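You operate a simulated robot arm through the tools that you are given. There is no shell and no other tool.

You run a simulated robot arm. Do the job below in one go: nothing can be reset, and whatever is moved stays where it is left.

Task
Loosen the knob, tilt the tablet to the green mark, tighten, wake it.

Only the result counts: the job must be done as asked and must still hold three seconds after the hand-in. Knocking over, shifting, dropping, spilling or breaking anything else fails it.

Robot
A 7-joint arm with a two-finger parallel gripper, fixed in place. Base frame: the origin is on the floor under the middle of its stand, x ahead of it, y to its left, z up. Readings come in m, rad, newtons and seconds.
It reaches about 1.046 m from its shoulder. Its first joint turns from -2.897 to 2.897 rad. Payload 1.57 kg.
Tool frame: the origin (TCP) lies between the finger pads and is the grasp point; the fingertips stand 0.03 m ahead of it; z points along the fingers, y is the line along which they close. The gripper opens to 0.08 m. The fingers are 0.017 m wide and 0.012 m thick; the gripper's body (0.04 by 0.082 m) begins 0.08 m behind the TCP.
Orientation is told as [roll, pitch, yaw] about the base's x, y, z axes, in that order, counted from this pose: with the fingers straight down and closing along the base's y, the tool's x points along the base's -x, its y along +y and its z along -z.

Tools
- The arm moves only by the tool move_arm. Its argument "deltas" is a list of rows, each a list of 7 numbers: the turn, a rotation vector about the tool's x, y, z in units of 8 degrees (1.0 is 8 degrees), then the shift along the tool's x, y, z in units of 20 mm (1.0 is 20 mm), then the finger opening in m, from 0 to 0.08. In form: [[wx, wy, wz, tx, ty, tz, grip], ...]. A call has 1 to 20 rows; each row shifts and turns the commanded pose from where the row before left it, along the tool's axes as they then stand. A call with a number of a shift or a turn outside -1 to 1 is refused whole. A row lasts 0.2 s, in which the tool goes at most 0.05 m and 0.15 rad; a call with a longer step from one row to the next is refused whole, and so is a gripper value outside its range. Where a pose cannot be reached the arm comes as near as it can. A force on the tool above 40 N (or 10 N above the force at the start of the call, whichever is more), or a blocked arm, ends the call early, and 0.2 s more pass. Each finger travels about 0.153 m/s and halts on what it meets, pressing with about 25 N; the grip force reading is that of the motor and also rises with nothing between the fingers. The clock runs only during rows and for 0.2 s after the last one: add rows that do not move to give the fingers time. It gives the time, the measured TCP pose, the force on the tool (base axes), the opening and the grip force at its end, in the units of the frame above (readings bear some noise), with the torque about the TCP (base axes, N m) and any sound that the robot's microphone picked up.
- Cameras (640 x 400 px; columns grow to the right, rows downward): "scene" is fixed at [0.0506, -0.6491, 1.3614]; the picture's right is [0.30, -0.95, 0.00], its down [-0.79, -0.25, -0.56] and it looks along [0.54, 0.17, -0.83] (base axes); focal length 310 px, centre (320, 200). "wrist" rides on the gripper at [0.072, -0.007, -0.122] in the tool frame; the picture's right is [0.09, 1.00, 0.00], its down [-0.84, 0.08, -0.54] and it looks along [-0.54, 0.05, 0.84] (tool axes); focal length 238 px, centre (320, 200). There is no depth. A picture from a camera that has moved, and an enlarged one, comes with that camera's place and axes in the base frame and with its lens.
- grab_frame(camera): a new picture of that camera. The clock stands still meanwhile.
- zoom(camera, box): a new picture of the part [left, top, right, bottom] of that camera's present view, enlarged. The clock stands still meanwhile.
- sign_off(): hands the job in; it is judged then, once.

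Nothing tells you positions but the pictures and the camera data. Unless the task says otherwise, let go and move clear before handing in.

The tools are called after "Call:" as a command line: name --pt "numbers of a row" for each row, then --argument value for the rest, lists and objects as JSON in quotes. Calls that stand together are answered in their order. move_arm: Moves the arm, as the interface text tells. Its arguments: {"type":"object","properties":{"deltas":{"type":"array"}},"required":["deltas"]} The other tools are called the same way: grab_frame (camera) takes a picture; zoom (camera, box) takes an enlarged picture of a part of a camera's view; sign_off () hands the job in.

At the start:

```text
time_s: 0.0
position: [0.2995, -0.4687, 1.0844]
orientation: [0.002, 0.001, 0.0]
wrist_force: [-0.1, 0.3, -0.9]
wrist_torque: [-0.01, 0.02, -0.04]
opening: 0.0802
gripper_force: 0.1
```

scene: 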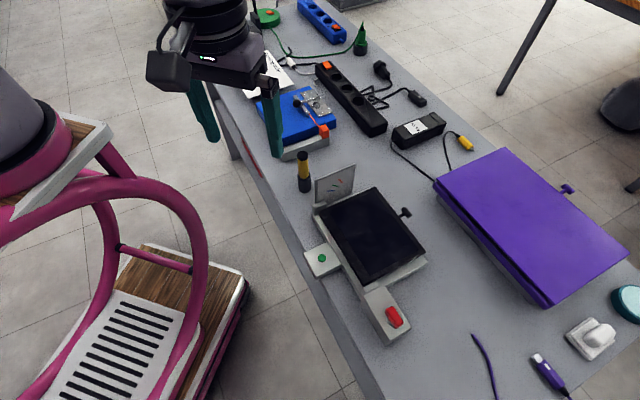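
wrist: 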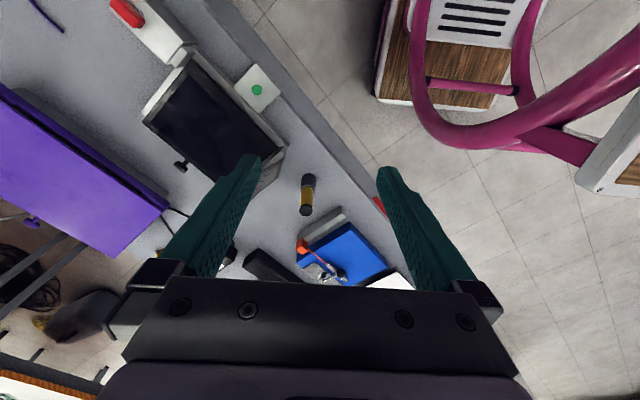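

I see a table with a tablet on a tilting stand, which has a small side plate with marks, a black wing knob on its far side, a green button and a red switch nearby. I'll zoom in before moving anything.

Call:
zoom --camera "scene" --box '[280, 140, 460, 350]'

Call:
zoom --camera "scene" --box '[300, 150, 370, 220]'

Call:
zoom --camera "wrist" --box '[100, 0, 320, 220]'

```text
1.90 times, centred on (370, 245) of scene
camera zoom: at [0.0506, -0.6491, 1.3614], right [0.3, -0.95, 0.0], down [-0.79, -0.25, -0.56], along [0.54, 0.17, -0.83], focal length 591 px, centre (225, 114)
```

zoom: 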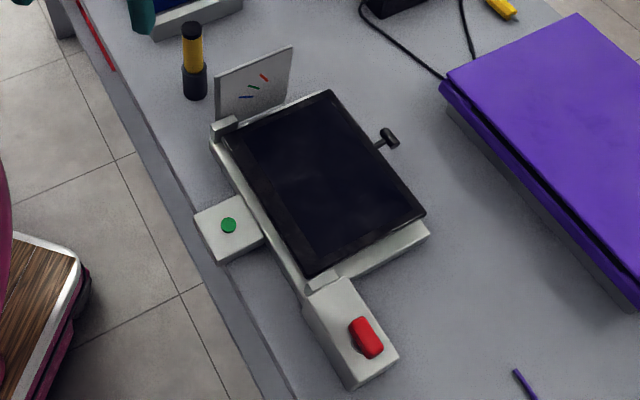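

```text
5.71 times, centred on (335, 185) of scene
camera zoom: at [0.0506, -0.6491, 1.3614], right [0.3, -0.95, 0.0], down [-0.79, -0.25, -0.56], along [0.54, 0.17, -0.83], focal length 1773 px, centre (234, 286)
```

zoom: 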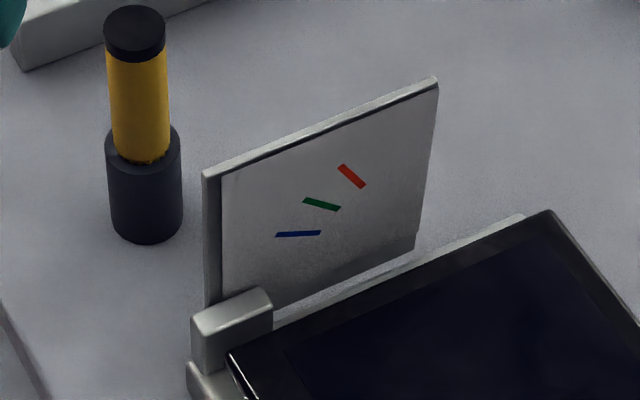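

```text
1.82 times, centred on (210, 110) of wrist
camera zoom: at [0.2275, -0.475, 1.2074], right [-0.09, 1.0, 0.0], down [0.84, 0.08, 0.54], along [0.54, 0.05, -0.84], focal length 433 px, centre (520, 364)
```

zoom: 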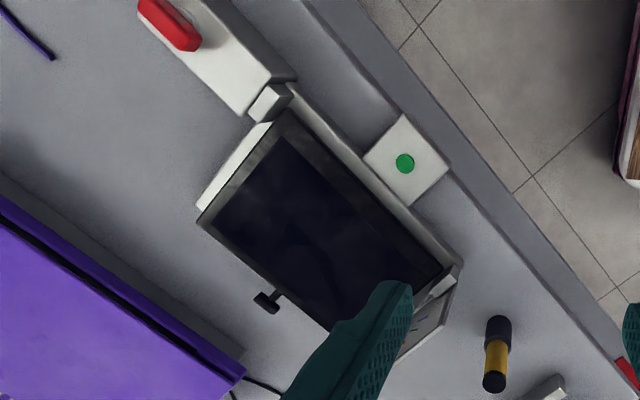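

The tablet device sits at about 45° on the table. Its near edge runs from roughly (0.26,-0.68) to (0.41,-0.54), the knob is near (0.44,-0.72,0.80) and the green button near (0.30,-0.58,0.775). I'll move the wrist camera above it for a closer look before touching anything.

Call:
move_arm --pt "0 0 0 -0.5 -0.95 0.4 0.08" --pt "0 0 0 -0.5 -0.95 0.4 0.08" --pt "0 0 0 -0.5 -0.95 0.4 0.08" --pt "0 0 0 -0.5 -0.95 0.4 0.08" --pt "0 0 0 -0.5 -0.95 0.4 0.08" --pt "0 0 0 -0.5 -0.95 0.4 0.08" --pt "0 0 0 -0.5 -0.95 0.4 0.08" --pt "0 0 0 -0.5 -0.95 0.4 0.08" --pt "0 0 0 -0.5 -0.95 0.4 0.08" --pt "0 0 0 -0.5 -0.95 0.4 0.08"

Call:
grab_frame --camera "wrist"

Call:
grab_frame --camera "scene"

```text
time_s: 2.2
position: [0.3998, -0.6594, 1.0055]
orientation: [0.0, 0.0, 0.0]
wrist_force: [0.8, 0.2, 0.3]
wrist_torque: [-0.03, -0.01, 0.0]
opening: 0.08
gripper_force: 0.1
```

```text
taken
camera wrist: at [0.3272, -0.6664, 1.1273], right [-0.09, 1.0, 0.0], down [0.84, 0.08, 0.54], along [0.54, 0.05, -0.84], focal length 238 px, centre (320, 200)
```

wrist: 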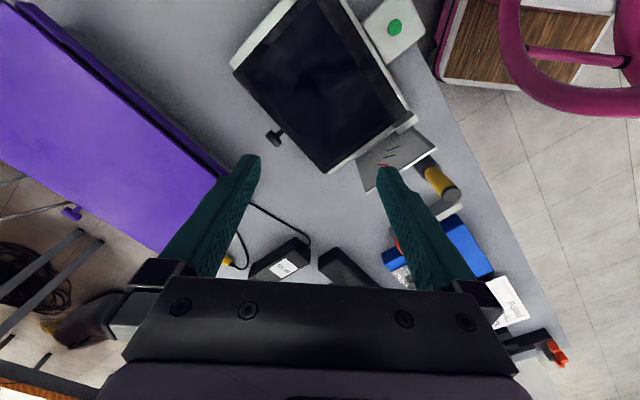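

```text
taken
```

scene: 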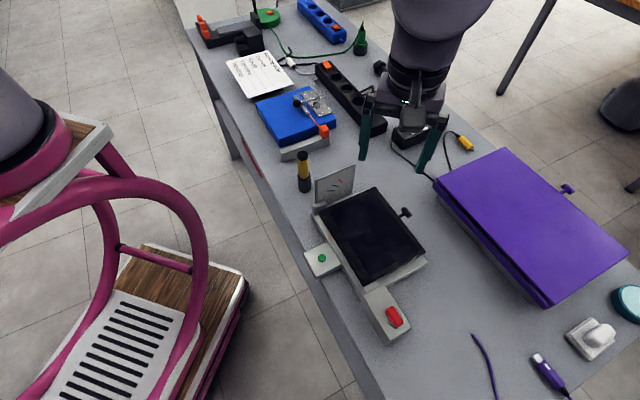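

The device is now in the upper part of the wrist view, so I'll zoom in on the knob, the mark plate and the tablet edges.

Call:
zoom --camera "wrist" --box '[225, 80, 345, 180]'

Call:
zoom --camera "wrist" --box '[330, 90, 450, 200]'

Call:
zoom --camera "scene" --box '[300, 230, 420, 350]'

```text
4.00 times, centred on (285, 130) of wrist
camera zoom: at [0.3272, -0.6664, 1.1273], right [-0.09, 1.0, 0.0], down [0.84, 0.08, 0.54], along [0.54, 0.05, -0.84], focal length 953 px, centre (460, 480)
```

zoom: 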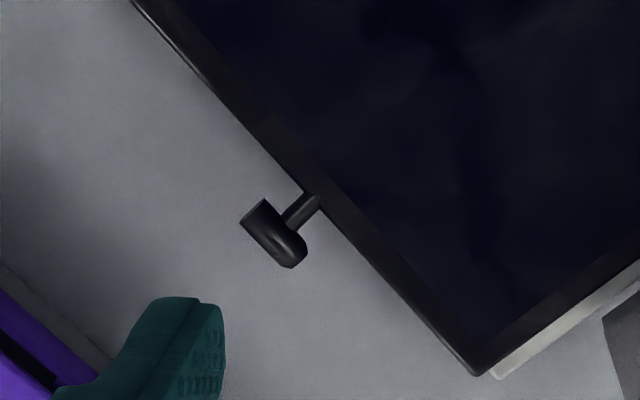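

```text
3.64 times, centred on (390, 145) of wrist
camera zoom: at [0.3272, -0.6664, 1.1273], right [-0.09, 1.0, 0.0], down [0.84, 0.08, 0.54], along [0.54, 0.05, -0.84], focal length 867 px, centre (66, 400)
```

zoom: 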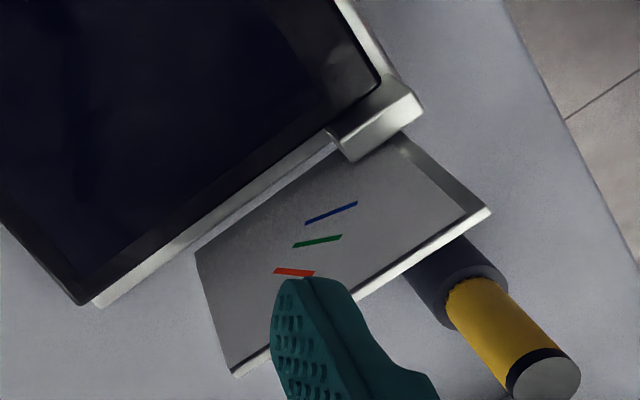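

```text
3.33 times, centred on (360, 290) of scene
camera zoom: at [0.0506, -0.6491, 1.3614], right [0.3, -0.95, 0.0], down [-0.79, -0.25, -0.56], along [0.54, 0.17, -0.83], focal length 1034 px, centre (187, -100)
```

zoom: 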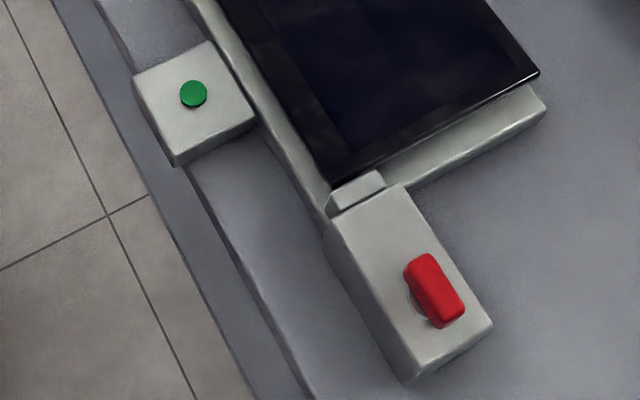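

The black T-piece comes out of the tablet's far edge. The red bar on the end housing looks like a turn-knob, and the green button stands alone at the front. To find out what is the hinge, handle or clamp knob, I'll take a low side view along the tablet's long axis.

Call:
move_arm --pt "0 0 0 0.833 -0.667 0.375 0.08" --pt "0 0 0 0.833 -0.667 0.375 0.08" --pt "0 0 0 0.833 -0.667 0.375 0.08" --pt "0 0 0 0.833 -0.667 0.375 0.08" --pt "0 0 0 0.833 -0.667 0.375 0.08" --pt "0 0 0 0.833 -0.667 0.375 0.08" --pt "0 0 -0.9375 0 0 0 0.08" --pt "0 0 -0.9375 0 0 0 0.08" --pt "0 0 -0.9375 0 0 0 0.08" --pt "0 0 -0.9375 0 0 0 0.08" --pt "0 0 -0.9375 0 0 0 0.08" --pt "0 0 -0.9375 0 0 0 0.08"

Call:
grab_frame --camera "wrist"

```text
time_s: 4.8
position: [0.2998, -0.7376, 0.9599]
orientation: [-0.001, 0.002, 0.788]
wrist_force: [0.6, 0.6, 0.4]
wrist_torque: [-0.01, 0.01, -0.04]
opening: 0.08
gripper_force: 0.0
```

```text
taken
camera wrist: at [0.2528, -0.7937, 1.0821], right [-0.77, 0.64, 0.0], down [0.54, 0.65, 0.54], along [0.35, 0.42, -0.84], focal length 238 px, centre (320, 200)
```

wrist: 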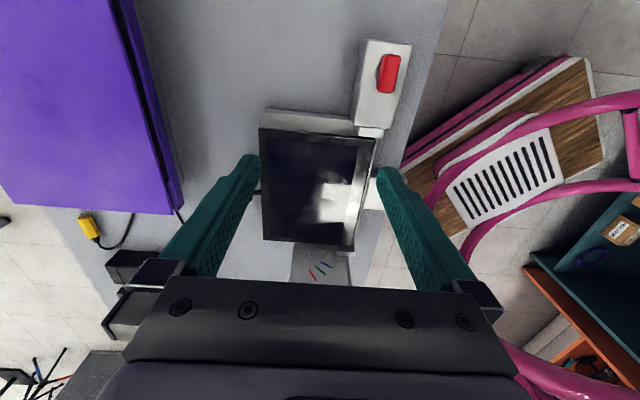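

The view is now aligned with the device. Next I'll pitch the tool up in steps to get the low side view.

Call:
move_arm --pt "0 -0.9 0 0 0 0 0.08" --pt "0 -0.9 0 0 0 0 0.08" --pt "0 -0.9 0 0 0 0 0.08" --pt "0 -0.9 0 0 0 0 0.08"

Call:
grab_frame --camera "wrist"

Call:
zoom --camera "wrist" --box '[220, 60, 420, 185]'

```text
time_s: 5.8
position: [0.3012, -0.7375, 0.9599]
orientation: [-0.001, -0.504, 0.788]
wrist_force: [-0.1, 0.4, -0.3]
wrist_torque: [0.02, 0.07, 0.0]
opening: 0.0799
gripper_force: 0.1
```

```text
taken
camera wrist: at [0.2185, -0.8288, 1.0329], right [-0.76, 0.65, -0.05], down [0.28, 0.39, 0.88], along [0.59, 0.66, -0.47], focal length 238 px, centre (320, 200)
```

wrist: 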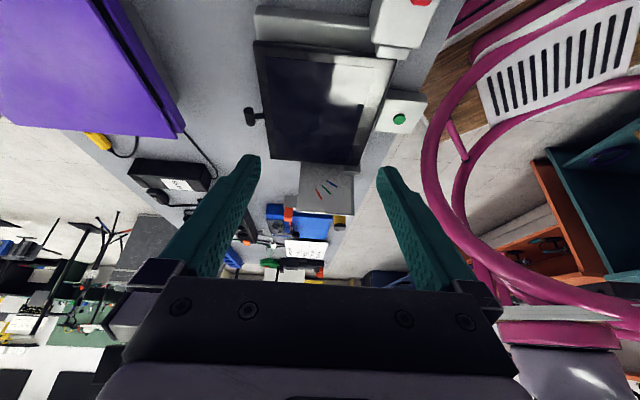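

```text
3.20 times, centred on (320, 122) of wrist
camera zoom: at [0.2185, -0.8288, 1.0329], right [-0.76, 0.65, -0.05], down [0.28, 0.39, 0.88], along [0.59, 0.66, -0.47], focal length 763 px, centre (320, 448)
```

zoom: 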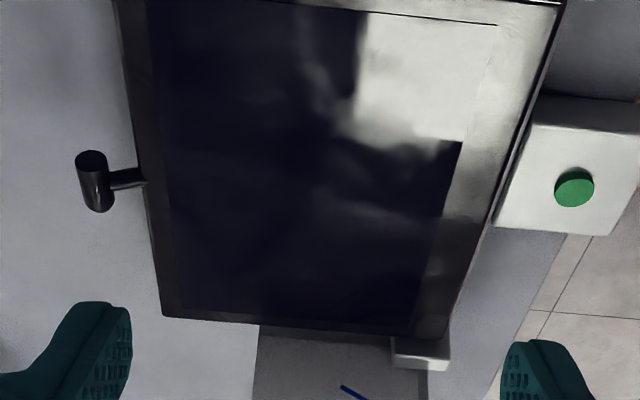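

The image is upside down here, and the tablet lies flat between the green button side and the far T-piece. I'll go lower and further back for a truer side profile against the mark plate.

Call:
move_arm --pt "0 -0.8 0 0 0 0 0.08" --pt "0 -0.8 0 0 0 0 0.08" --pt "0 -0.8 0 0 0 0 0.08" --pt "0 -0.8 0 0 0 0 0.08" --pt "0 0 0 0.95 0 -0.3 0.08" --pt "0 0 0 0.95 0 -0.3 0.08" --pt "0 0 0 0.95 0 -0.3 0.08" --pt "0 0 0 0.95 0 -0.3 0.08" --pt "0 0 0 0.95 0 -0.3 0.08"

Call:
grab_frame --camera "wrist"

Call:
zoom --camera "wrist" --box '[220, 40, 420, 165]'

```text
time_s: 7.8
position: [0.2765, -0.76, 0.9358]
orientation: [0.001, -0.949, 0.785]
wrist_force: [0.2, 0.8, -0.1]
wrist_torque: [0.02, -0.02, 0.0]
opening: 0.0797
gripper_force: 0.1
out of reach, approached as far as the arm can: row 7, 8, 9
```

```text
taken
camera wrist: at [0.1811, -0.8646, 0.9488], right [-0.74, 0.67, -0.07], down [-0.02, 0.09, 1.0], along [0.67, 0.74, -0.05], focal length 238 px, centre (320, 200)
```

wrist: 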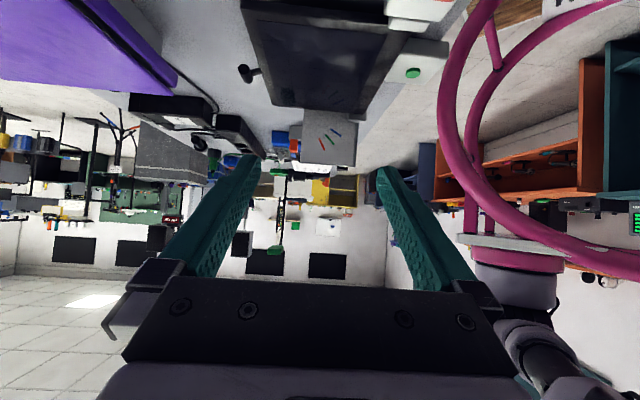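

```text
3.20 times, centred on (320, 102) of wrist
camera zoom: at [0.1811, -0.8646, 0.9488], right [-0.74, 0.67, -0.07], down [-0.02, 0.09, 1.0], along [0.67, 0.74, -0.05], focal length 763 px, centre (320, 512)
```

zoom: 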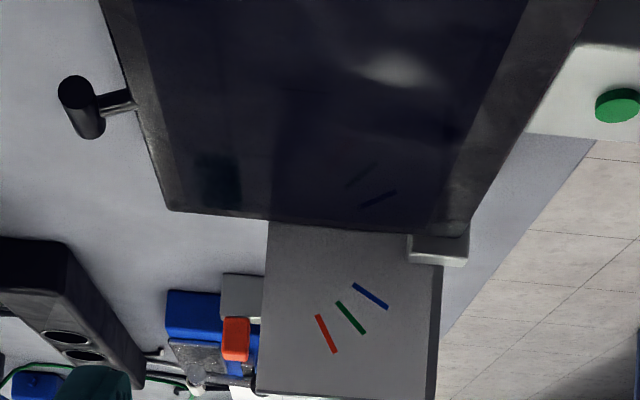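

The side view shows the tablet lying flat between two ears on its near edge, in line with the red knob's housing, which suggests that edge is the hinge. The black T-bar on the far edge looks like a lifting handle, and the mark plate carries blue, green and red marks at about 30°, 45° and 60°. Next I'll look at the red knob and green button from straight above.

Call:
move_arm --pt "0 0.971 0 0 0 0 0.08" --pt "0 0.971 0 0 0 0 0.08" --pt "0 0.971 0 0 0 0 0.08" --pt "0 0.971 0 0 0 0 0.08" --pt "0 0.971 0 0 0 0 0.08" --pt "0 0.971 0 0 0 0 0.08" --pt "0 0.971 0 0 0 0 0.08"

```text
time_s: 9.4
position: [0.276, -0.7615, 0.9378]
orientation: [0.001, 0.001, 0.783]
wrist_force: [-1.2, -0.9, -0.6]
wrist_torque: [0.02, -0.05, 0.03]
opening: 0.0799
gripper_force: 0.1
```

Call:
move_arm --pt "0 0 0 -0.14 0.76 0.22 0.08" --pt "0 0 0 -0.14 0.76 0.22 0.08" --pt "0 0 0 -0.14 0.76 0.22 0.08" --pt "0 0 0 -0.14 0.76 0.22 0.08"

Call:
grab_frame --camera "wrist"

Call:
zoom --camera "wrist" --box '[260, 20, 420, 140]'

```text
time_s: 10.4
position: [0.2431, -0.7089, 0.9199]
orientation: [0.001, -0.001, 0.786]
wrist_force: [0.0, 1.3, 0.2]
wrist_torque: [0.02, 0.0, -0.02]
opening: 0.0801
gripper_force: 0.1
```

```text
taken
camera wrist: at [0.1965, -0.7645, 1.0423], right [-0.77, 0.64, 0.0], down [0.54, 0.65, 0.54], along [0.35, 0.42, -0.84], focal length 238 px, centre (320, 200)
```

wrist: 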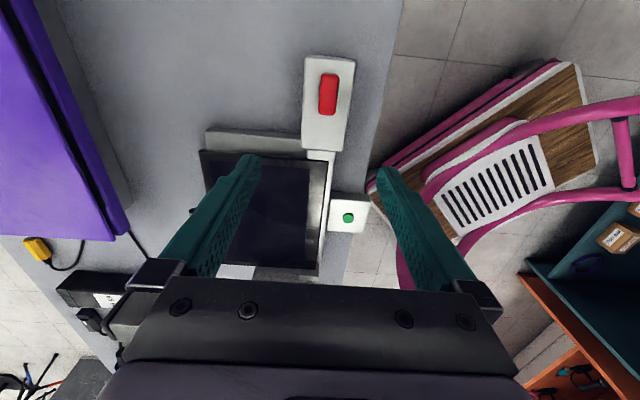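

```text
3.33 times, centred on (340, 80) of wrist
camera zoom: at [0.1965, -0.7645, 1.0423], right [-0.77, 0.64, 0.0], down [0.54, 0.65, 0.54], along [0.35, 0.42, -0.84], focal length 794 px, centre (253, 600)
```

zoom: 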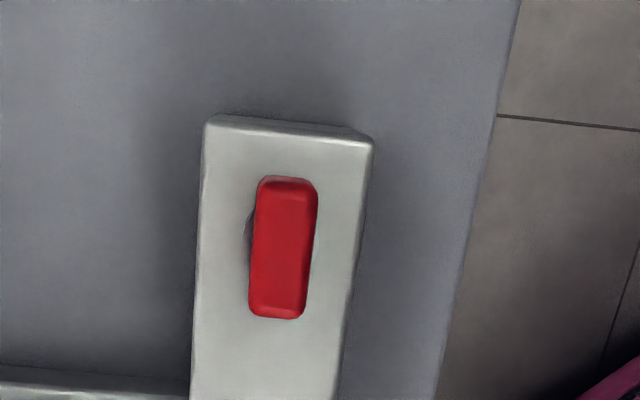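

The red bar-knob is aligned with the device's long axis, at about (0.214,-0.731) with its top near z 0.815. I'll measure the housing height more precisely before gripping, and look at the ears and the button.

Call:
zoom --camera "scene" --box '[350, 270, 430, 350]'

Call:
zoom --camera "wrist" --box '[190, 100, 390, 260]'

Call:
zoom --camera "scene" --box '[295, 190, 365, 290]'

```text
5.00 times, centred on (390, 310) of scene
camera zoom: at [0.0506, -0.6491, 1.3614], right [0.3, -0.95, 0.0], down [-0.79, -0.25, -0.56], along [0.54, 0.17, -0.83], focal length 1551 px, centre (-30, -350)
```

zoom: 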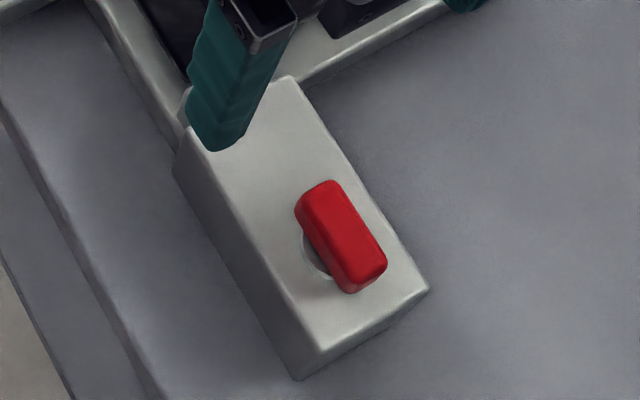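

```text
2.50 times, centred on (290, 180) of wrist
camera zoom: at [0.1965, -0.7645, 1.0423], right [-0.77, 0.64, 0.0], down [0.54, 0.65, 0.54], along [0.35, 0.42, -0.84], focal length 596 px, centre (395, 250)
```

zoom: 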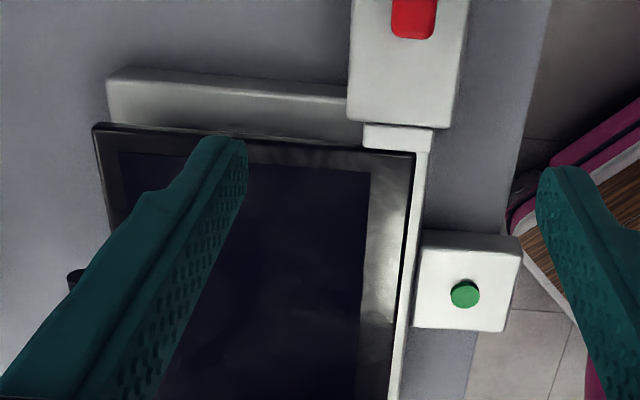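

```text
4.00 times, centred on (330, 240) of scene
camera zoom: at [0.0506, -0.6491, 1.3614], right [0.3, -0.95, 0.0], down [-0.79, -0.25, -0.56], along [0.54, 0.17, -0.83], focal length 1241 px, centre (280, 40)
```

zoom: 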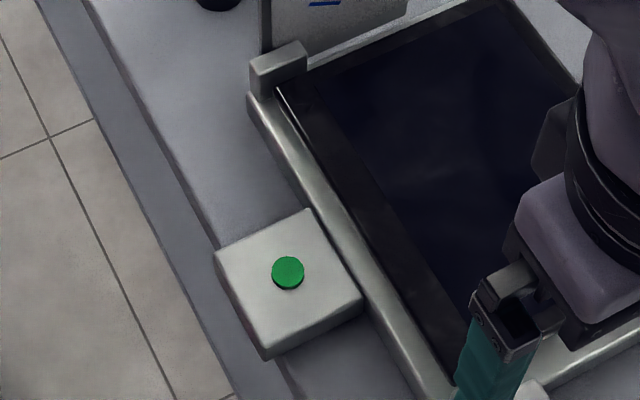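

The housing top is at about z 0.79 and the bar's top at about 0.815. I'll move over the bar with the fingers partly open, then check alignment before descending.

Call:
move_arm --pt "0 0 0 0.45 0.07 0.6 0.045" --pt "0 0 0 0.45 0.07 0.6 0.045" --pt "0 0 0 0.45 0.07 0.6 0.045" --pt "0 0 0 0.45 0.07 0.6 0.045" --pt "0 0 0 0 0 0 0.045"

Call:
grab_frame --camera "wrist"

Call:
zoom --camera "scene" --box '[350, 230, 450, 350]'

```text
time_s: 11.6
position: [0.2132, -0.7296, 0.8717]
orientation: [-0.001, 0.001, 0.786]
wrist_force: [-0.4, 0.0, -1.1]
wrist_torque: [0.0, 0.02, 0.01]
opening: 0.0451
gripper_force: 0.1
```

```text
taken
camera wrist: at [0.1657, -0.7862, 0.9945], right [-0.77, 0.64, 0.0], down [0.54, 0.65, 0.54], along [0.35, 0.42, -0.84], focal length 238 px, centre (320, 200)
```

wrist: 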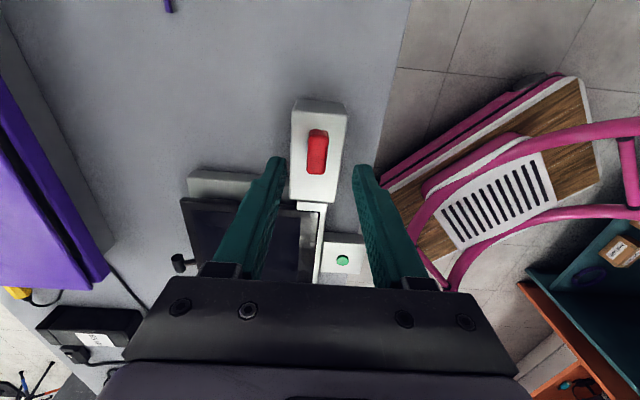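

```text
3.33 times, centred on (400, 290) of scene
camera zoom: at [0.0506, -0.6491, 1.3614], right [0.3, -0.95, 0.0], down [-0.79, -0.25, -0.56], along [0.54, 0.17, -0.83], focal length 1034 px, centre (53, -100)
```

zoom: 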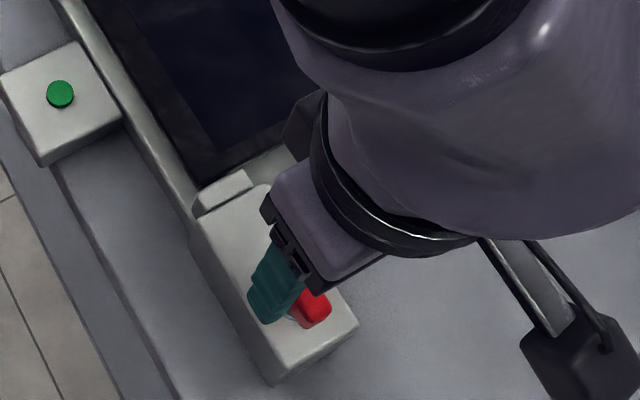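

The knob is centred between the fingers to within about 2 mm. I'll descend in small steps, watching the force.

Call:
move_arm --pt "0 0 0 0 -0.12 0.5 0.045" --pt "0 0 0 0 0 0.5 0.045" --pt "0 0 0 0 0 0.5 0.045" --pt "0 0 0 0 0 0.35 0.045" --pt "0 0 0 0 0 0.25 0.045"

Call:
zoom --camera "wrist" --box '[240, 80, 400, 200]'

Call:
zoom --camera "scene" --box '[360, 270, 430, 350]'

```text
time_s: 12.8
position: [0.2147, -0.732, 0.8298]
orientation: [0.001, 0.0, 0.785]
wrist_force: [-0.3, -0.2, -0.1]
wrist_torque: [0.0, -0.04, -0.01]
opening: 0.0448
gripper_force: 0.1
```

```text
3.33 times, centred on (320, 140) of wrist
camera zoom: at [0.1673, -0.7881, 0.9518], right [-0.77, 0.64, 0.0], down [0.54, 0.65, 0.54], along [0.35, 0.42, -0.84], focal length 794 px, centre (320, 400)
```

zoom: 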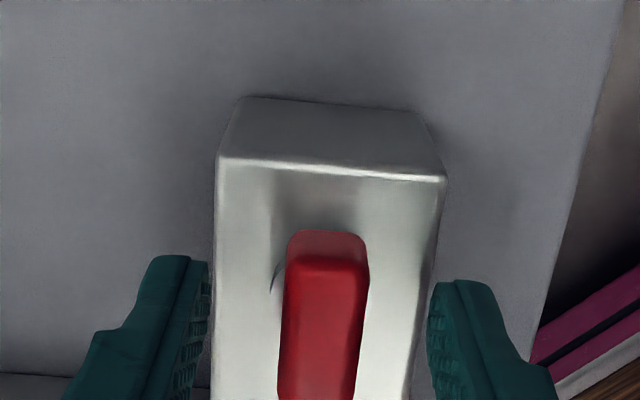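

```text
5.00 times, centred on (395, 310) of scene
camera zoom: at [0.0506, -0.6491, 1.3614], right [0.3, -0.95, 0.0], down [-0.79, -0.25, -0.56], along [0.54, 0.17, -0.83], focal length 1551 px, centre (-55, -350)
```

zoom: 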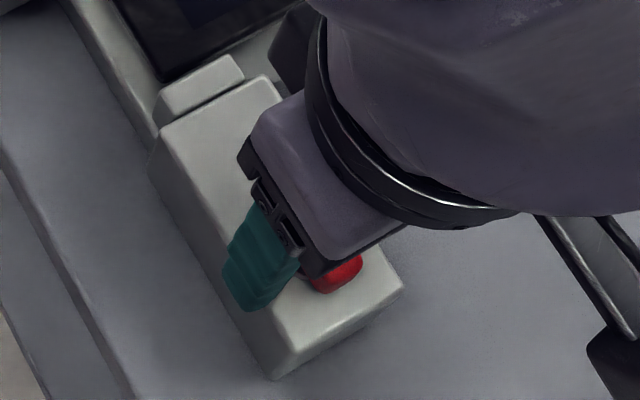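

The fingertips are about 5 mm above the housing and straddle the red bar. I'll close on it now.

Call:
move_arm --pt "0 0 0 0 0 0 0.03" --pt "0 0 0 0 0 0 0.02" --pt "0 0 0 0 0 0 0.012" --pt "0 0 0 0 0 0 0.005" --pt "0 0 0 0 0 0 0.005"

Call:
zoom --camera "wrist" --box '[240, 80, 400, 200]'

```text
time_s: 14.0
position: [0.2138, -0.7328, 0.8303]
orientation: [0.001, -0.001, 0.785]
wrist_force: [-1.7, 2.7, -0.9]
wrist_torque: [-0.07, 0.13, -0.01]
opening: 0.0159
gripper_force: 30.6
```

```text
3.33 times, centred on (320, 140) of wrist
camera zoom: at [0.167, -0.7879, 0.9519], right [-0.77, 0.64, 0.0], down [0.54, 0.65, 0.54], along [0.35, 0.42, -0.84], focal length 794 px, centre (320, 400)
```

zoom: 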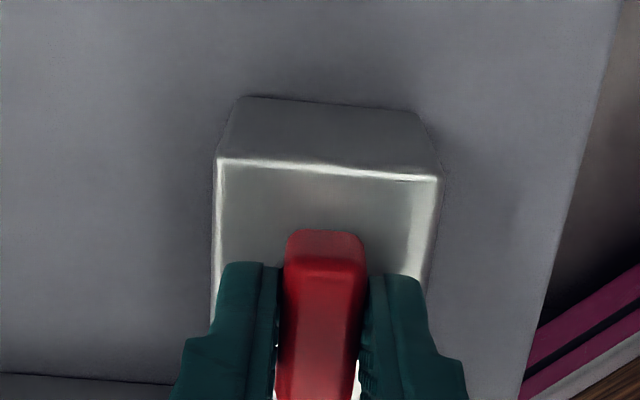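

The bar is gripped at 16 mm width. I'll turn it counter-clockwise seen from above, the usual way to loosen, and watch the torque.

Call:
move_arm --pt "0 0 -0.8 0 0 0 0.005" --pt "0 0 -0.8 0 0 0 0.005" --pt "0 0 0 0 0 0 0.005"

Call:
zoom --camera "wrist" --box '[240, 80, 400, 200]'

```text
time_s: 14.8
position: [0.2149, -0.7325, 0.8289]
orientation: [0.0, 0.001, 1.008]
wrist_force: [-3.2, 2.5, 0.3]
wrist_torque: [0.57, -0.33, 0.02]
opening: 0.0157
gripper_force: 31.3
```

```text
3.33 times, centred on (320, 140) of wrist
camera zoom: at [0.1808, -0.7969, 0.9519], right [-0.89, 0.45, 0.0], down [0.38, 0.75, 0.54], along [0.25, 0.48, -0.84], focal length 794 px, centre (320, 400)
```

zoom: 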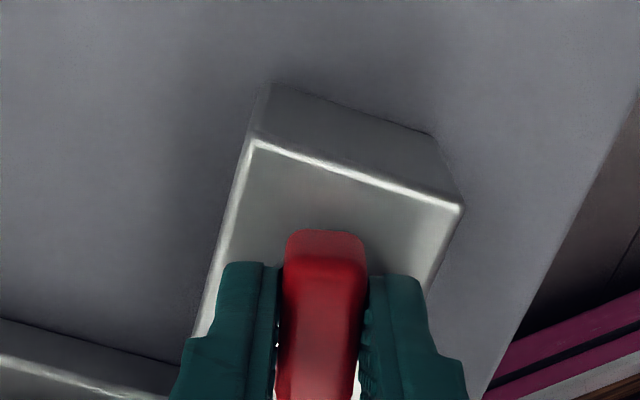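

The bar turns with the gripper and almost no resistance. I'll continue counter-clockwise.

Call:
move_arm --pt "0 0 -0.9 0 0 0 0.005" --pt "0 0 -0.9 0 0 0 0.005" --pt "0 0 -0.9 0 0 0 0.005" --pt "0 0 0 0 0 0 0.005"

Call:
zoom --camera "wrist" --box '[240, 80, 400, 200]'

```text
time_s: 15.8
position: [0.2158, -0.7328, 0.8293]
orientation: [0.001, 0.0, 1.388]
wrist_force: [-2.8, 8.2, 3.1]
wrist_torque: [0.02, 0.12, 0.03]
opening: 0.0158
gripper_force: 31.7
```

```text
3.33 times, centred on (320, 140) of wrist
camera zoom: at [0.2073, -0.8046, 0.9519], right [-1.0, 0.09, 0.0], down [0.08, 0.84, 0.54], along [0.05, 0.54, -0.84], focal length 794 px, centre (320, 400)
```

zoom: 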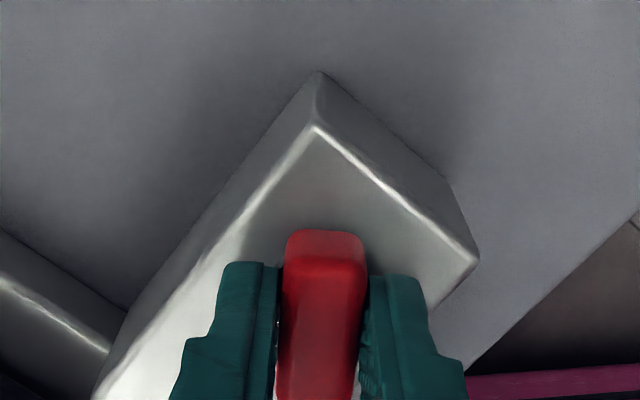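

The knob has turned about 35° with a slight side force building, so I'll nudge toward +y to relieve it and keep turning.

Call:
move_arm --pt "0 0 -0.8 -0.08 0.01 0 0.005" --pt "0 0 -0.8 0 0 0 0.005" --pt "0 0 -0.8 0 0 0 0.005" --pt "0 0 0 0 0 0 0.005"

Call:
zoom --camera "wrist" --box '[240, 80, 400, 200]'

```text
time_s: 16.8
position: [0.2151, -0.7329, 0.8289]
orientation: [0.0, 0.003, 1.721]
wrist_force: [3.9, -12.3, -6.1]
wrist_torque: [-1.09, -0.14, 0.0]
opening: 0.0159
gripper_force: 31.3
```

```text
3.33 times, centred on (320, 140) of wrist
camera zoom: at [0.2319, -0.8025, 0.9521], right [-0.97, -0.24, 0.0], down [-0.2, 0.82, 0.54], along [-0.13, 0.52, -0.84], focal length 794 px, centre (320, 400)
```

zoom: 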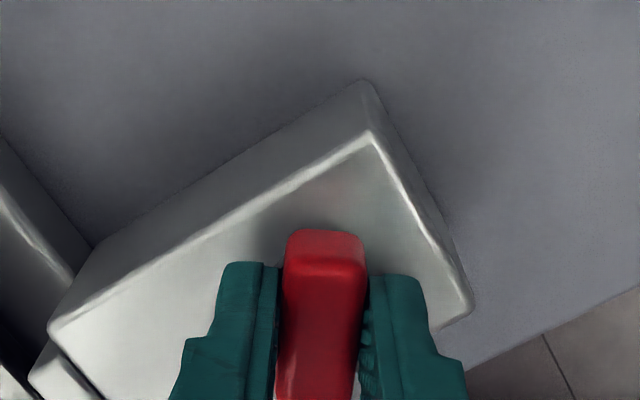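

Turned about 54°, still without a torsional stop. I'll ease the side load back slightly and continue toward 90°.

Call:
move_arm --pt "0 0 -0.7 0.04 0 0 0.005" --pt "0 0 -0.7 0 0 0 0.005" --pt "0 0 -0.7 0 0 0 0.005" --pt "0 0 -0.7 0 0 0 0.005" --pt "0 0 0 0 0 0 0.005"

Call:
zoom --camera "wrist" --box '[240, 80, 400, 200]'

```text
time_s: 18.0
position: [0.2156, -0.7321, 0.8303]
orientation: [-0.001, 0.002, 1.867]
wrist_force: [11.2, -15.1, 0.2]
wrist_torque: [-0.75, -0.38, -0.01]
opening: 0.0158
gripper_force: 31.8
out of reach, approached as far as the arm can: row 3, 4
```

```text
3.33 times, centred on (320, 140) of wrist
camera zoom: at [0.242, -0.7992, 0.9523], right [-0.93, -0.38, 0.0], down [-0.32, 0.78, 0.54], along [-0.21, 0.5, -0.84], focal length 794 px, centre (320, 400)
```

zoom: 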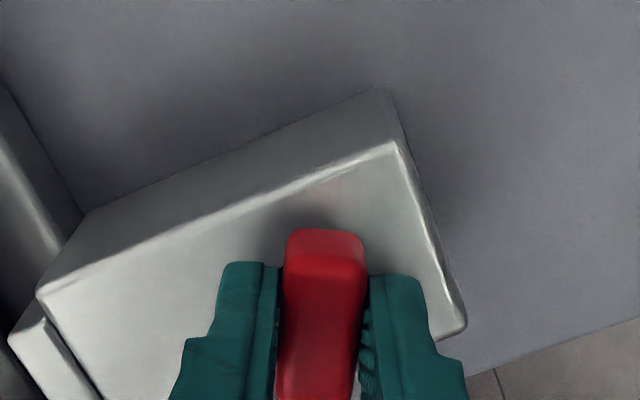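

I hit the arm's joint limit at about 62° of knob turn. I'll let go, rise, swing the wrist half a turn the other way (the gripper is symmetric) and re-grip to keep turning the same direction.

Call:
move_arm --pt "0 0 0 0 0 0 0.03" --pt "0 0 0 0 0 0 0.045" --pt "0 0 0 0 0 -0.5 0.045" --pt "0 0 0 0 0 -0.9 0.045" --pt "0 0 0 0 0 -0.9 0.045" --pt "0 0 0 0 0 -0.9 0.045" --pt "0 0 0 0 0 0 0.045"

Call:
zoom --camera "wrist" --box '[220, 60, 420, 200]'

```text
time_s: 19.6
position: [0.2141, -0.7337, 0.8844]
orientation: [-0.002, 0.001, 1.868]
wrist_force: [-0.2, 0.0, -0.7]
wrist_torque: [0.0, 0.01, 0.02]
opening: 0.0451
gripper_force: 0.0
out of reach, approached as far as the arm can: row 6
```

```text
2.86 times, centred on (320, 130) of wrist
camera zoom: at [0.2415, -0.7995, 1.0076], right [-0.93, -0.38, 0.0], down [-0.32, 0.78, 0.54], along [-0.21, 0.5, -0.84], focal length 681 px, centre (320, 400)
```

zoom: 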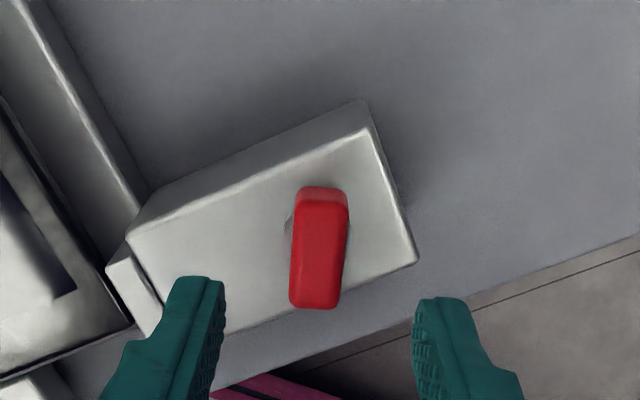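

Call:
move_arm --pt "0 0 0.978 0 0 0 0.045" --pt "0 0 0.978 0 0 0 0.045" --pt "0 0 0.978 0 0 0 0.045" --pt "0 0 0.978 0 0 0 0.045" --pt "0 0 0.978 0 0 0 0.045" --pt "0 0 0.978 0 0 0 0.045" --pt "0 0 0.978 0 0 0 0.045" --pt "0 0 0.978 0 0 0 0.045" --pt "0 0 0.978 0 0 0 0.045" --pt "0 0 0.978 0 0 0 0.045" --pt "0 0 0.978 0 0 0 0.045" --pt "0 0 0.978 0 0 0 0.045"

Call:
move_arm --pt "0 0 0.978 0 0 0 0.045" --pt "0 0 0.978 0 0 0 0.045" --pt "0 0 0.978 0 0 0 0.045" --pt "0 0 0.978 0 0 0 0.045" --pt "0 0 0.978 0 0 0 0.045" --pt "0 0 0.978 0 0 0 0.045" --pt "0 0 0.978 0 0 0 0.045" --pt "0 0 0.978 0 0 0 0.045" --pt "0 0 0.978 0 0 0 0.045" --pt "0 0 0.978 0 0 0 0.045" --pt "0 0 0.978 0 0 0 0.045"

Call:
grab_frame --camera "wrist"

```text
time_s: 22.2
position: [0.2143, -0.7308, 0.8833]
orientation: [-0.001, 0.0, 0.227]
wrist_force: [-0.7, -0.3, 0.1]
wrist_torque: [-0.02, -0.02, -0.01]
opening: 0.0451
gripper_force: 0.1
```

```text
time_s: 24.6
position: [0.2138, -0.7323, 0.8844]
orientation: [0.0, 0.001, -1.273]
wrist_force: [-0.1, -0.6, 0.8]
wrist_torque: [0.04, 0.0, 0.01]
opening: 0.0451
gripper_force: 0.0
```

```text
taken
camera wrist: at [0.1863, -0.6653, 1.0063], right [0.93, 0.38, 0.0], down [0.32, -0.78, 0.54], along [0.21, -0.5, -0.84], focal length 238 px, centre (320, 200)
```

wrist: 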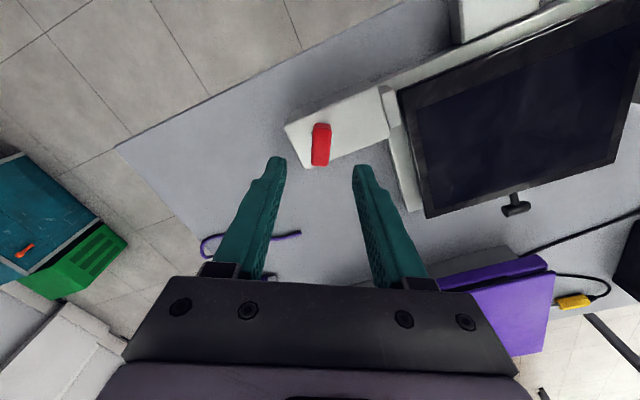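

The bar lines up with the gripper again. I'll descend and re-grip.

Call:
move_arm --pt "0 0 0 -0.05 0 0.7 0.045" --pt "0 0 0 0 0 0.7 0.045" --pt "0 0 0 0 0 0.7 0.045" --pt "0 0 0 0 0 0.6 0.045" --pt "0 0 0 0 0 0 0.03" --pt "0 0 0 0 0 0 0.02" --pt "0 0 0 0 0 0 0.005" --pt "0 0 0 0 0 0 0.005"

Call:
zoom --camera "wrist" --box '[220, 80, 420, 220]'

```text
time_s: 26.4
position: [0.2157, -0.7326, 0.8303]
orientation: [0.0, 0.0, -1.273]
wrist_force: [7.2, 2.3, -0.8]
wrist_torque: [-0.19, -0.14, -0.03]
opening: 0.0158
gripper_force: 31.3
```

```text
2.86 times, centred on (320, 150) of wrist
camera zoom: at [0.1869, -0.6654, 0.9526], right [0.92, 0.38, 0.0], down [0.32, -0.78, 0.54], along [0.21, -0.5, -0.84], focal length 681 px, centre (320, 343)
```

zoom: 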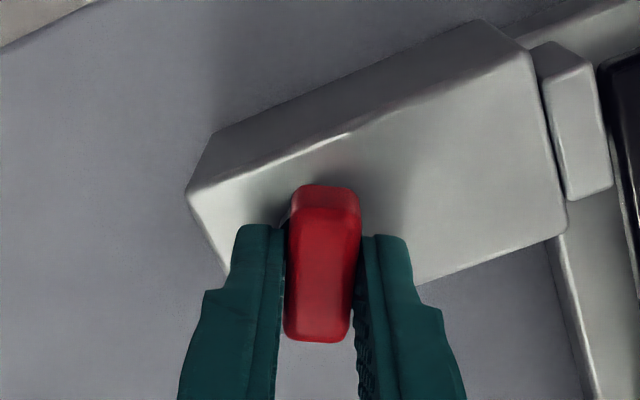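

Call:
move_arm --pt "0 0 -0.7 0 0.03 0 0.005" --pt "0 0 -0.7 0 0 0 0.005" --pt "0 0 -0.7 0 0 0 0.005" --pt "0 0 0 0 0 0 0.005"

Call:
zoom --camera "wrist" --box '[220, 80, 420, 220]'

```text
time_s: 27.4
position: [0.2152, -0.732, 0.8302]
orientation: [0.002, 0.001, -0.978]
wrist_force: [4.0, 7.5, 7.2]
wrist_torque: [0.49, 0.1, 0.01]
opening: 0.0161
gripper_force: 31.2
```

```text
2.86 times, centred on (320, 150) of wrist
camera zoom: at [0.1691, -0.6761, 0.9526], right [0.77, 0.63, 0.0], down [0.53, -0.65, 0.54], along [0.34, -0.42, -0.84], focal length 681 px, centre (320, 343)
```

zoom: 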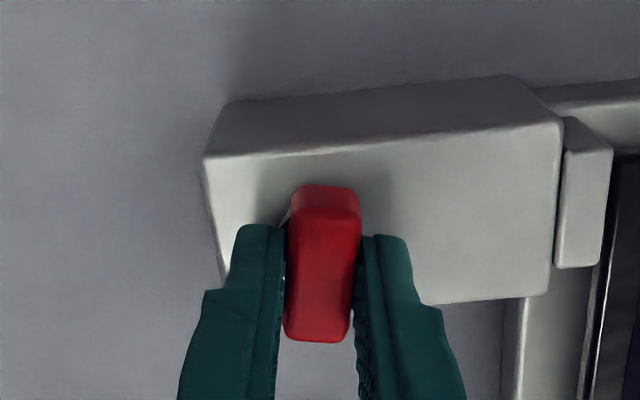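

About 79° turned so far, still free. I'll continue counter-clockwise.

Call:
move_arm --pt "0 0 -0.7 0 0 0 0.005" --pt "0 0 -0.7 0 0 0 0.005" --pt "0 0 -0.7 0 0 0 0.005" --pt "0 0 0 0 0 0 0.005"

Call:
zoom --camera "wrist" --box '[220, 80, 420, 220]'

```text
time_s: 28.4
position: [0.2154, -0.7326, 0.8308]
orientation: [-0.002, -0.001, -0.685]
wrist_force: [5.3, 11.1, 8.3]
wrist_torque: [0.12, -0.28, -0.74]
opening: 0.0174
gripper_force: 33.2
```

```text
2.86 times, centred on (320, 150) of wrist
camera zoom: at [0.1555, -0.692, 0.9525], right [0.56, 0.83, 0.0], down [0.7, -0.47, 0.54], along [0.45, -0.3, -0.84], focal length 681 px, centre (320, 343)
```

zoom: 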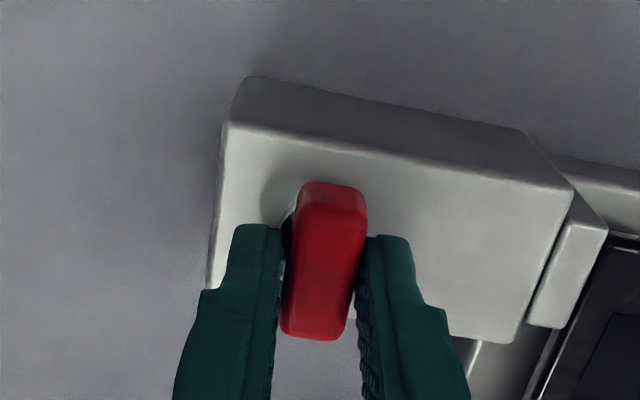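

I've reached a stop at about 90°: torque is now -0.74 Nm and the bar no longer follows. So the knob is fully loosened. I'll back off slightly, release, and rise.

Call:
move_arm --pt "0 0 0.7 0 0 0 0.005" --pt "0 0 0 0 0 0 0.03" --pt "0 0 0 0 0 0 0.045" --pt "0 0 0 0 0 -0.5 0.045" --pt "0 0 0 0 0 -1 0.045" --pt "0 0 0 0 0 -1 0.045" --pt "0 0 0 0 0 -1 0.045" --pt "0 0 0 0 0 -1 0.045"

Call:
grab_frame --camera "wrist"

Call:
grab_frame --camera "scene"

```text
time_s: 30.2
position: [0.2152, -0.7328, 0.9195]
orientation: [0.0, -0.001, -0.785]
wrist_force: [0.1, 0.0, 0.5]
wrist_torque: [0.03, 0.03, -0.02]
opening: 0.0449
gripper_force: 0.1
```

```text
taken
camera wrist: at [0.159, -0.6858, 1.0421], right [0.64, 0.77, 0.0], down [0.65, -0.54, 0.54], along [0.42, -0.34, -0.84], focal length 238 px, centre (320, 200)
```

wrist: 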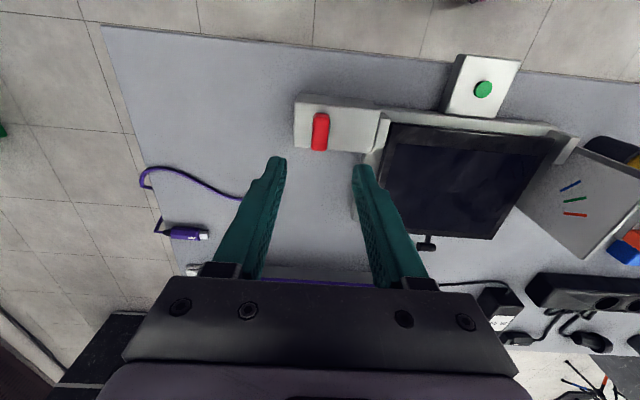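

```text
taken
```

scene: 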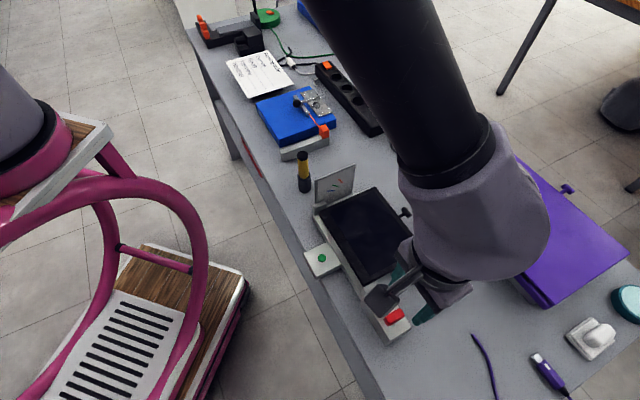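

The knob now sits crosswise, so the hinge should be loose. Next I'll look closely at the black T-handle on the tablet's far edge from above.

Call:
move_arm --pt "0 0 0 -0.89 0.847 0 0.045" --pt "0 0 0 -0.89 0.847 0 0.045" --pt "0 0 0 -0.89 0.847 0 0.045" --pt "0 0 0 -0.89 0.847 0 0.045" --pt "0 0 0 -0.89 0.847 0 0.045" --pt "0 0 0 -0.89 0.847 0 0.045" --pt "0 0 0 -0.89 0.847 0 0.045" --pt "0 0 0 -0.89 0.847 0 0.045" --pt "0 0 0 -0.89 0.847 0 0.045" --pt "0 0 0 -0.89 0.847 0 0.045"

Call:
grab_frame --camera "wrist"

Call:
zoom --camera "wrist" --box '[250, 40, 390, 150]'

```text
time_s: 32.4
position: [0.461, -0.7401, 0.9215]
orientation: [0.0, 0.001, -0.783]
wrist_force: [0.1, -0.7, -0.1]
wrist_torque: [0.04, -0.03, -0.03]
opening: 0.045
gripper_force: 0.0
```

```text
taken
camera wrist: at [0.4053, -0.693, 1.0431], right [0.64, 0.77, 0.0], down [0.65, -0.54, 0.54], along [0.42, -0.35, -0.84], focal length 238 px, centre (320, 200)
```

wrist: 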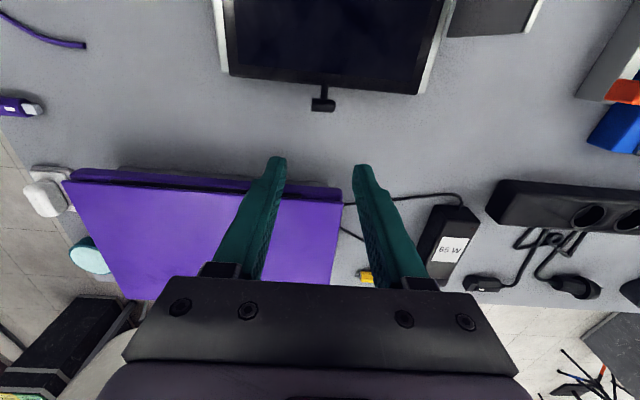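

```text
3.64 times, centred on (320, 95) of wrist
camera zoom: at [0.4053, -0.693, 1.0431], right [0.64, 0.77, 0.0], down [0.65, -0.54, 0.54], along [0.42, -0.35, -0.84], focal length 867 px, centre (320, 582)
```

zoom: 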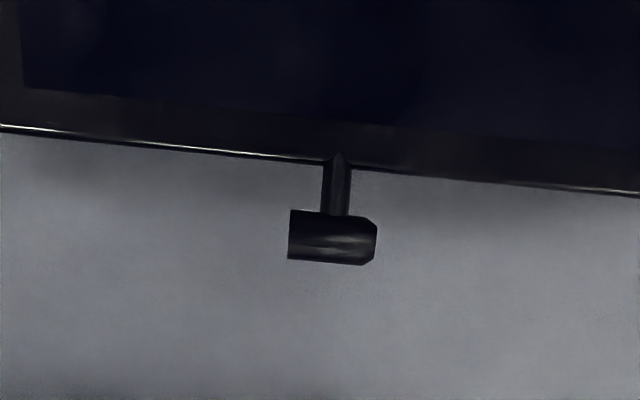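

The T-bar is about 24 mm long and lies parallel to the hinge line, centred near (0.4455,-0.7215,0.792). Its ends fit between fingers closing along its length, so it can pivot as the tablet tilts. I'll position above it.

Call:
move_arm --pt "0 0 0 0.6 0.05 0.6 0.045" --pt "0 0 0 0.6 0.05 0.6 0.045" --pt "0 0 0 0 0 0.8 0.045" --pt "0 0 0 0 0 0.5 0.045" --pt "0 0 0 0 0 0 0.045"

Call:
zoom --camera "wrist" --box '[240, 80, 400, 200]'

Call:
zoom --camera "scene" --box '[350, 170, 450, 250]'

```text
time_s: 33.6
position: [0.4453, -0.7209, 0.8693]
orientation: [0.001, 0.0, -0.783]
wrist_force: [-0.1, 0.3, 0.3]
wrist_torque: [-0.02, 0.0, -0.01]
opening: 0.045
gripper_force: 0.0
```

```text
3.33 times, centred on (320, 140) of wrist
camera zoom: at [0.3883, -0.6732, 0.9919], right [0.64, 0.77, 0.0], down [0.65, -0.54, 0.54], along [0.42, -0.35, -0.84], focal length 794 px, centre (320, 400)
```

zoom: 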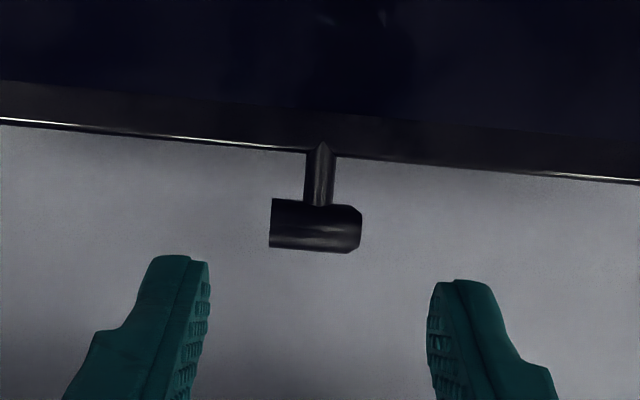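

```text
5.00 times, centred on (400, 210) of scene
camera zoom: at [0.0506, -0.6491, 1.3614], right [0.3, -0.95, 0.0], down [-0.79, -0.25, -0.56], along [0.54, 0.17, -0.83], focal length 1551 px, centre (-80, 150)
```

zoom: 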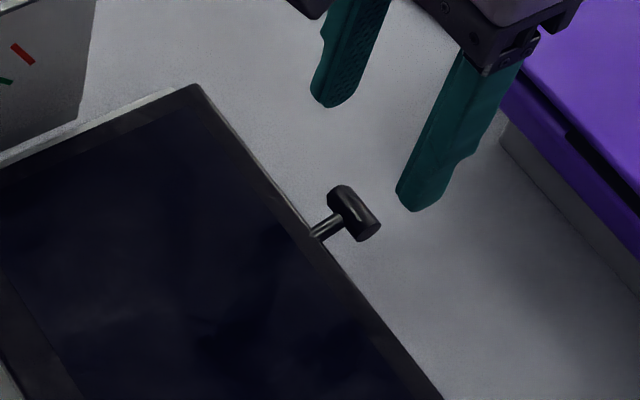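

The gripper is centred over the bar within 1 mm. I'll descend to straddle it.

Call:
move_arm --pt "0 0 0 -0.05 -0.04 0.6 0.045" --pt "0 0 0 0 0 0.6 0.045" --pt "0 0 0 0 0 0.6 0.045" --pt "0 0 0 0 0 0.6 0.045" --pt "0 0 0 0 0 0.6 0.045" --pt "0 0 0 0 0 0 0.045"

Call:
zoom --camera "wrist" --box '[240, 80, 400, 200]'

Call:
zoom --camera "scene" --box '[350, 170, 450, 250]'

```text
time_s: 35.0
position: [0.4451, -0.7211, 0.8094]
orientation: [-0.001, 0.0, -0.784]
wrist_force: [-0.4, 0.3, 0.6]
wrist_torque: [-0.01, 0.01, 0.0]
opening: 0.045
gripper_force: 0.0
```

```text
3.33 times, centred on (320, 140) of wrist
camera zoom: at [0.3893, -0.6758, 0.932], right [0.64, 0.77, 0.0], down [0.65, -0.54, 0.54], along [0.42, -0.35, -0.84], focal length 794 px, centre (320, 400)
```

zoom: 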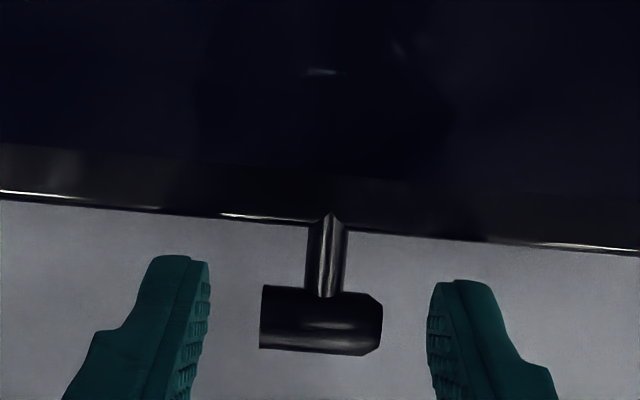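

```text
5.00 times, centred on (400, 210) of scene
camera zoom: at [0.0506, -0.6491, 1.3614], right [0.3, -0.95, 0.0], down [-0.79, -0.25, -0.56], along [0.54, 0.17, -0.83], focal length 1551 px, centre (-80, 150)
```

zoom: 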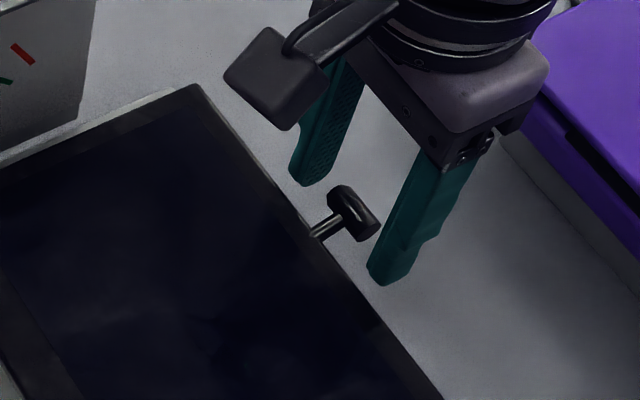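

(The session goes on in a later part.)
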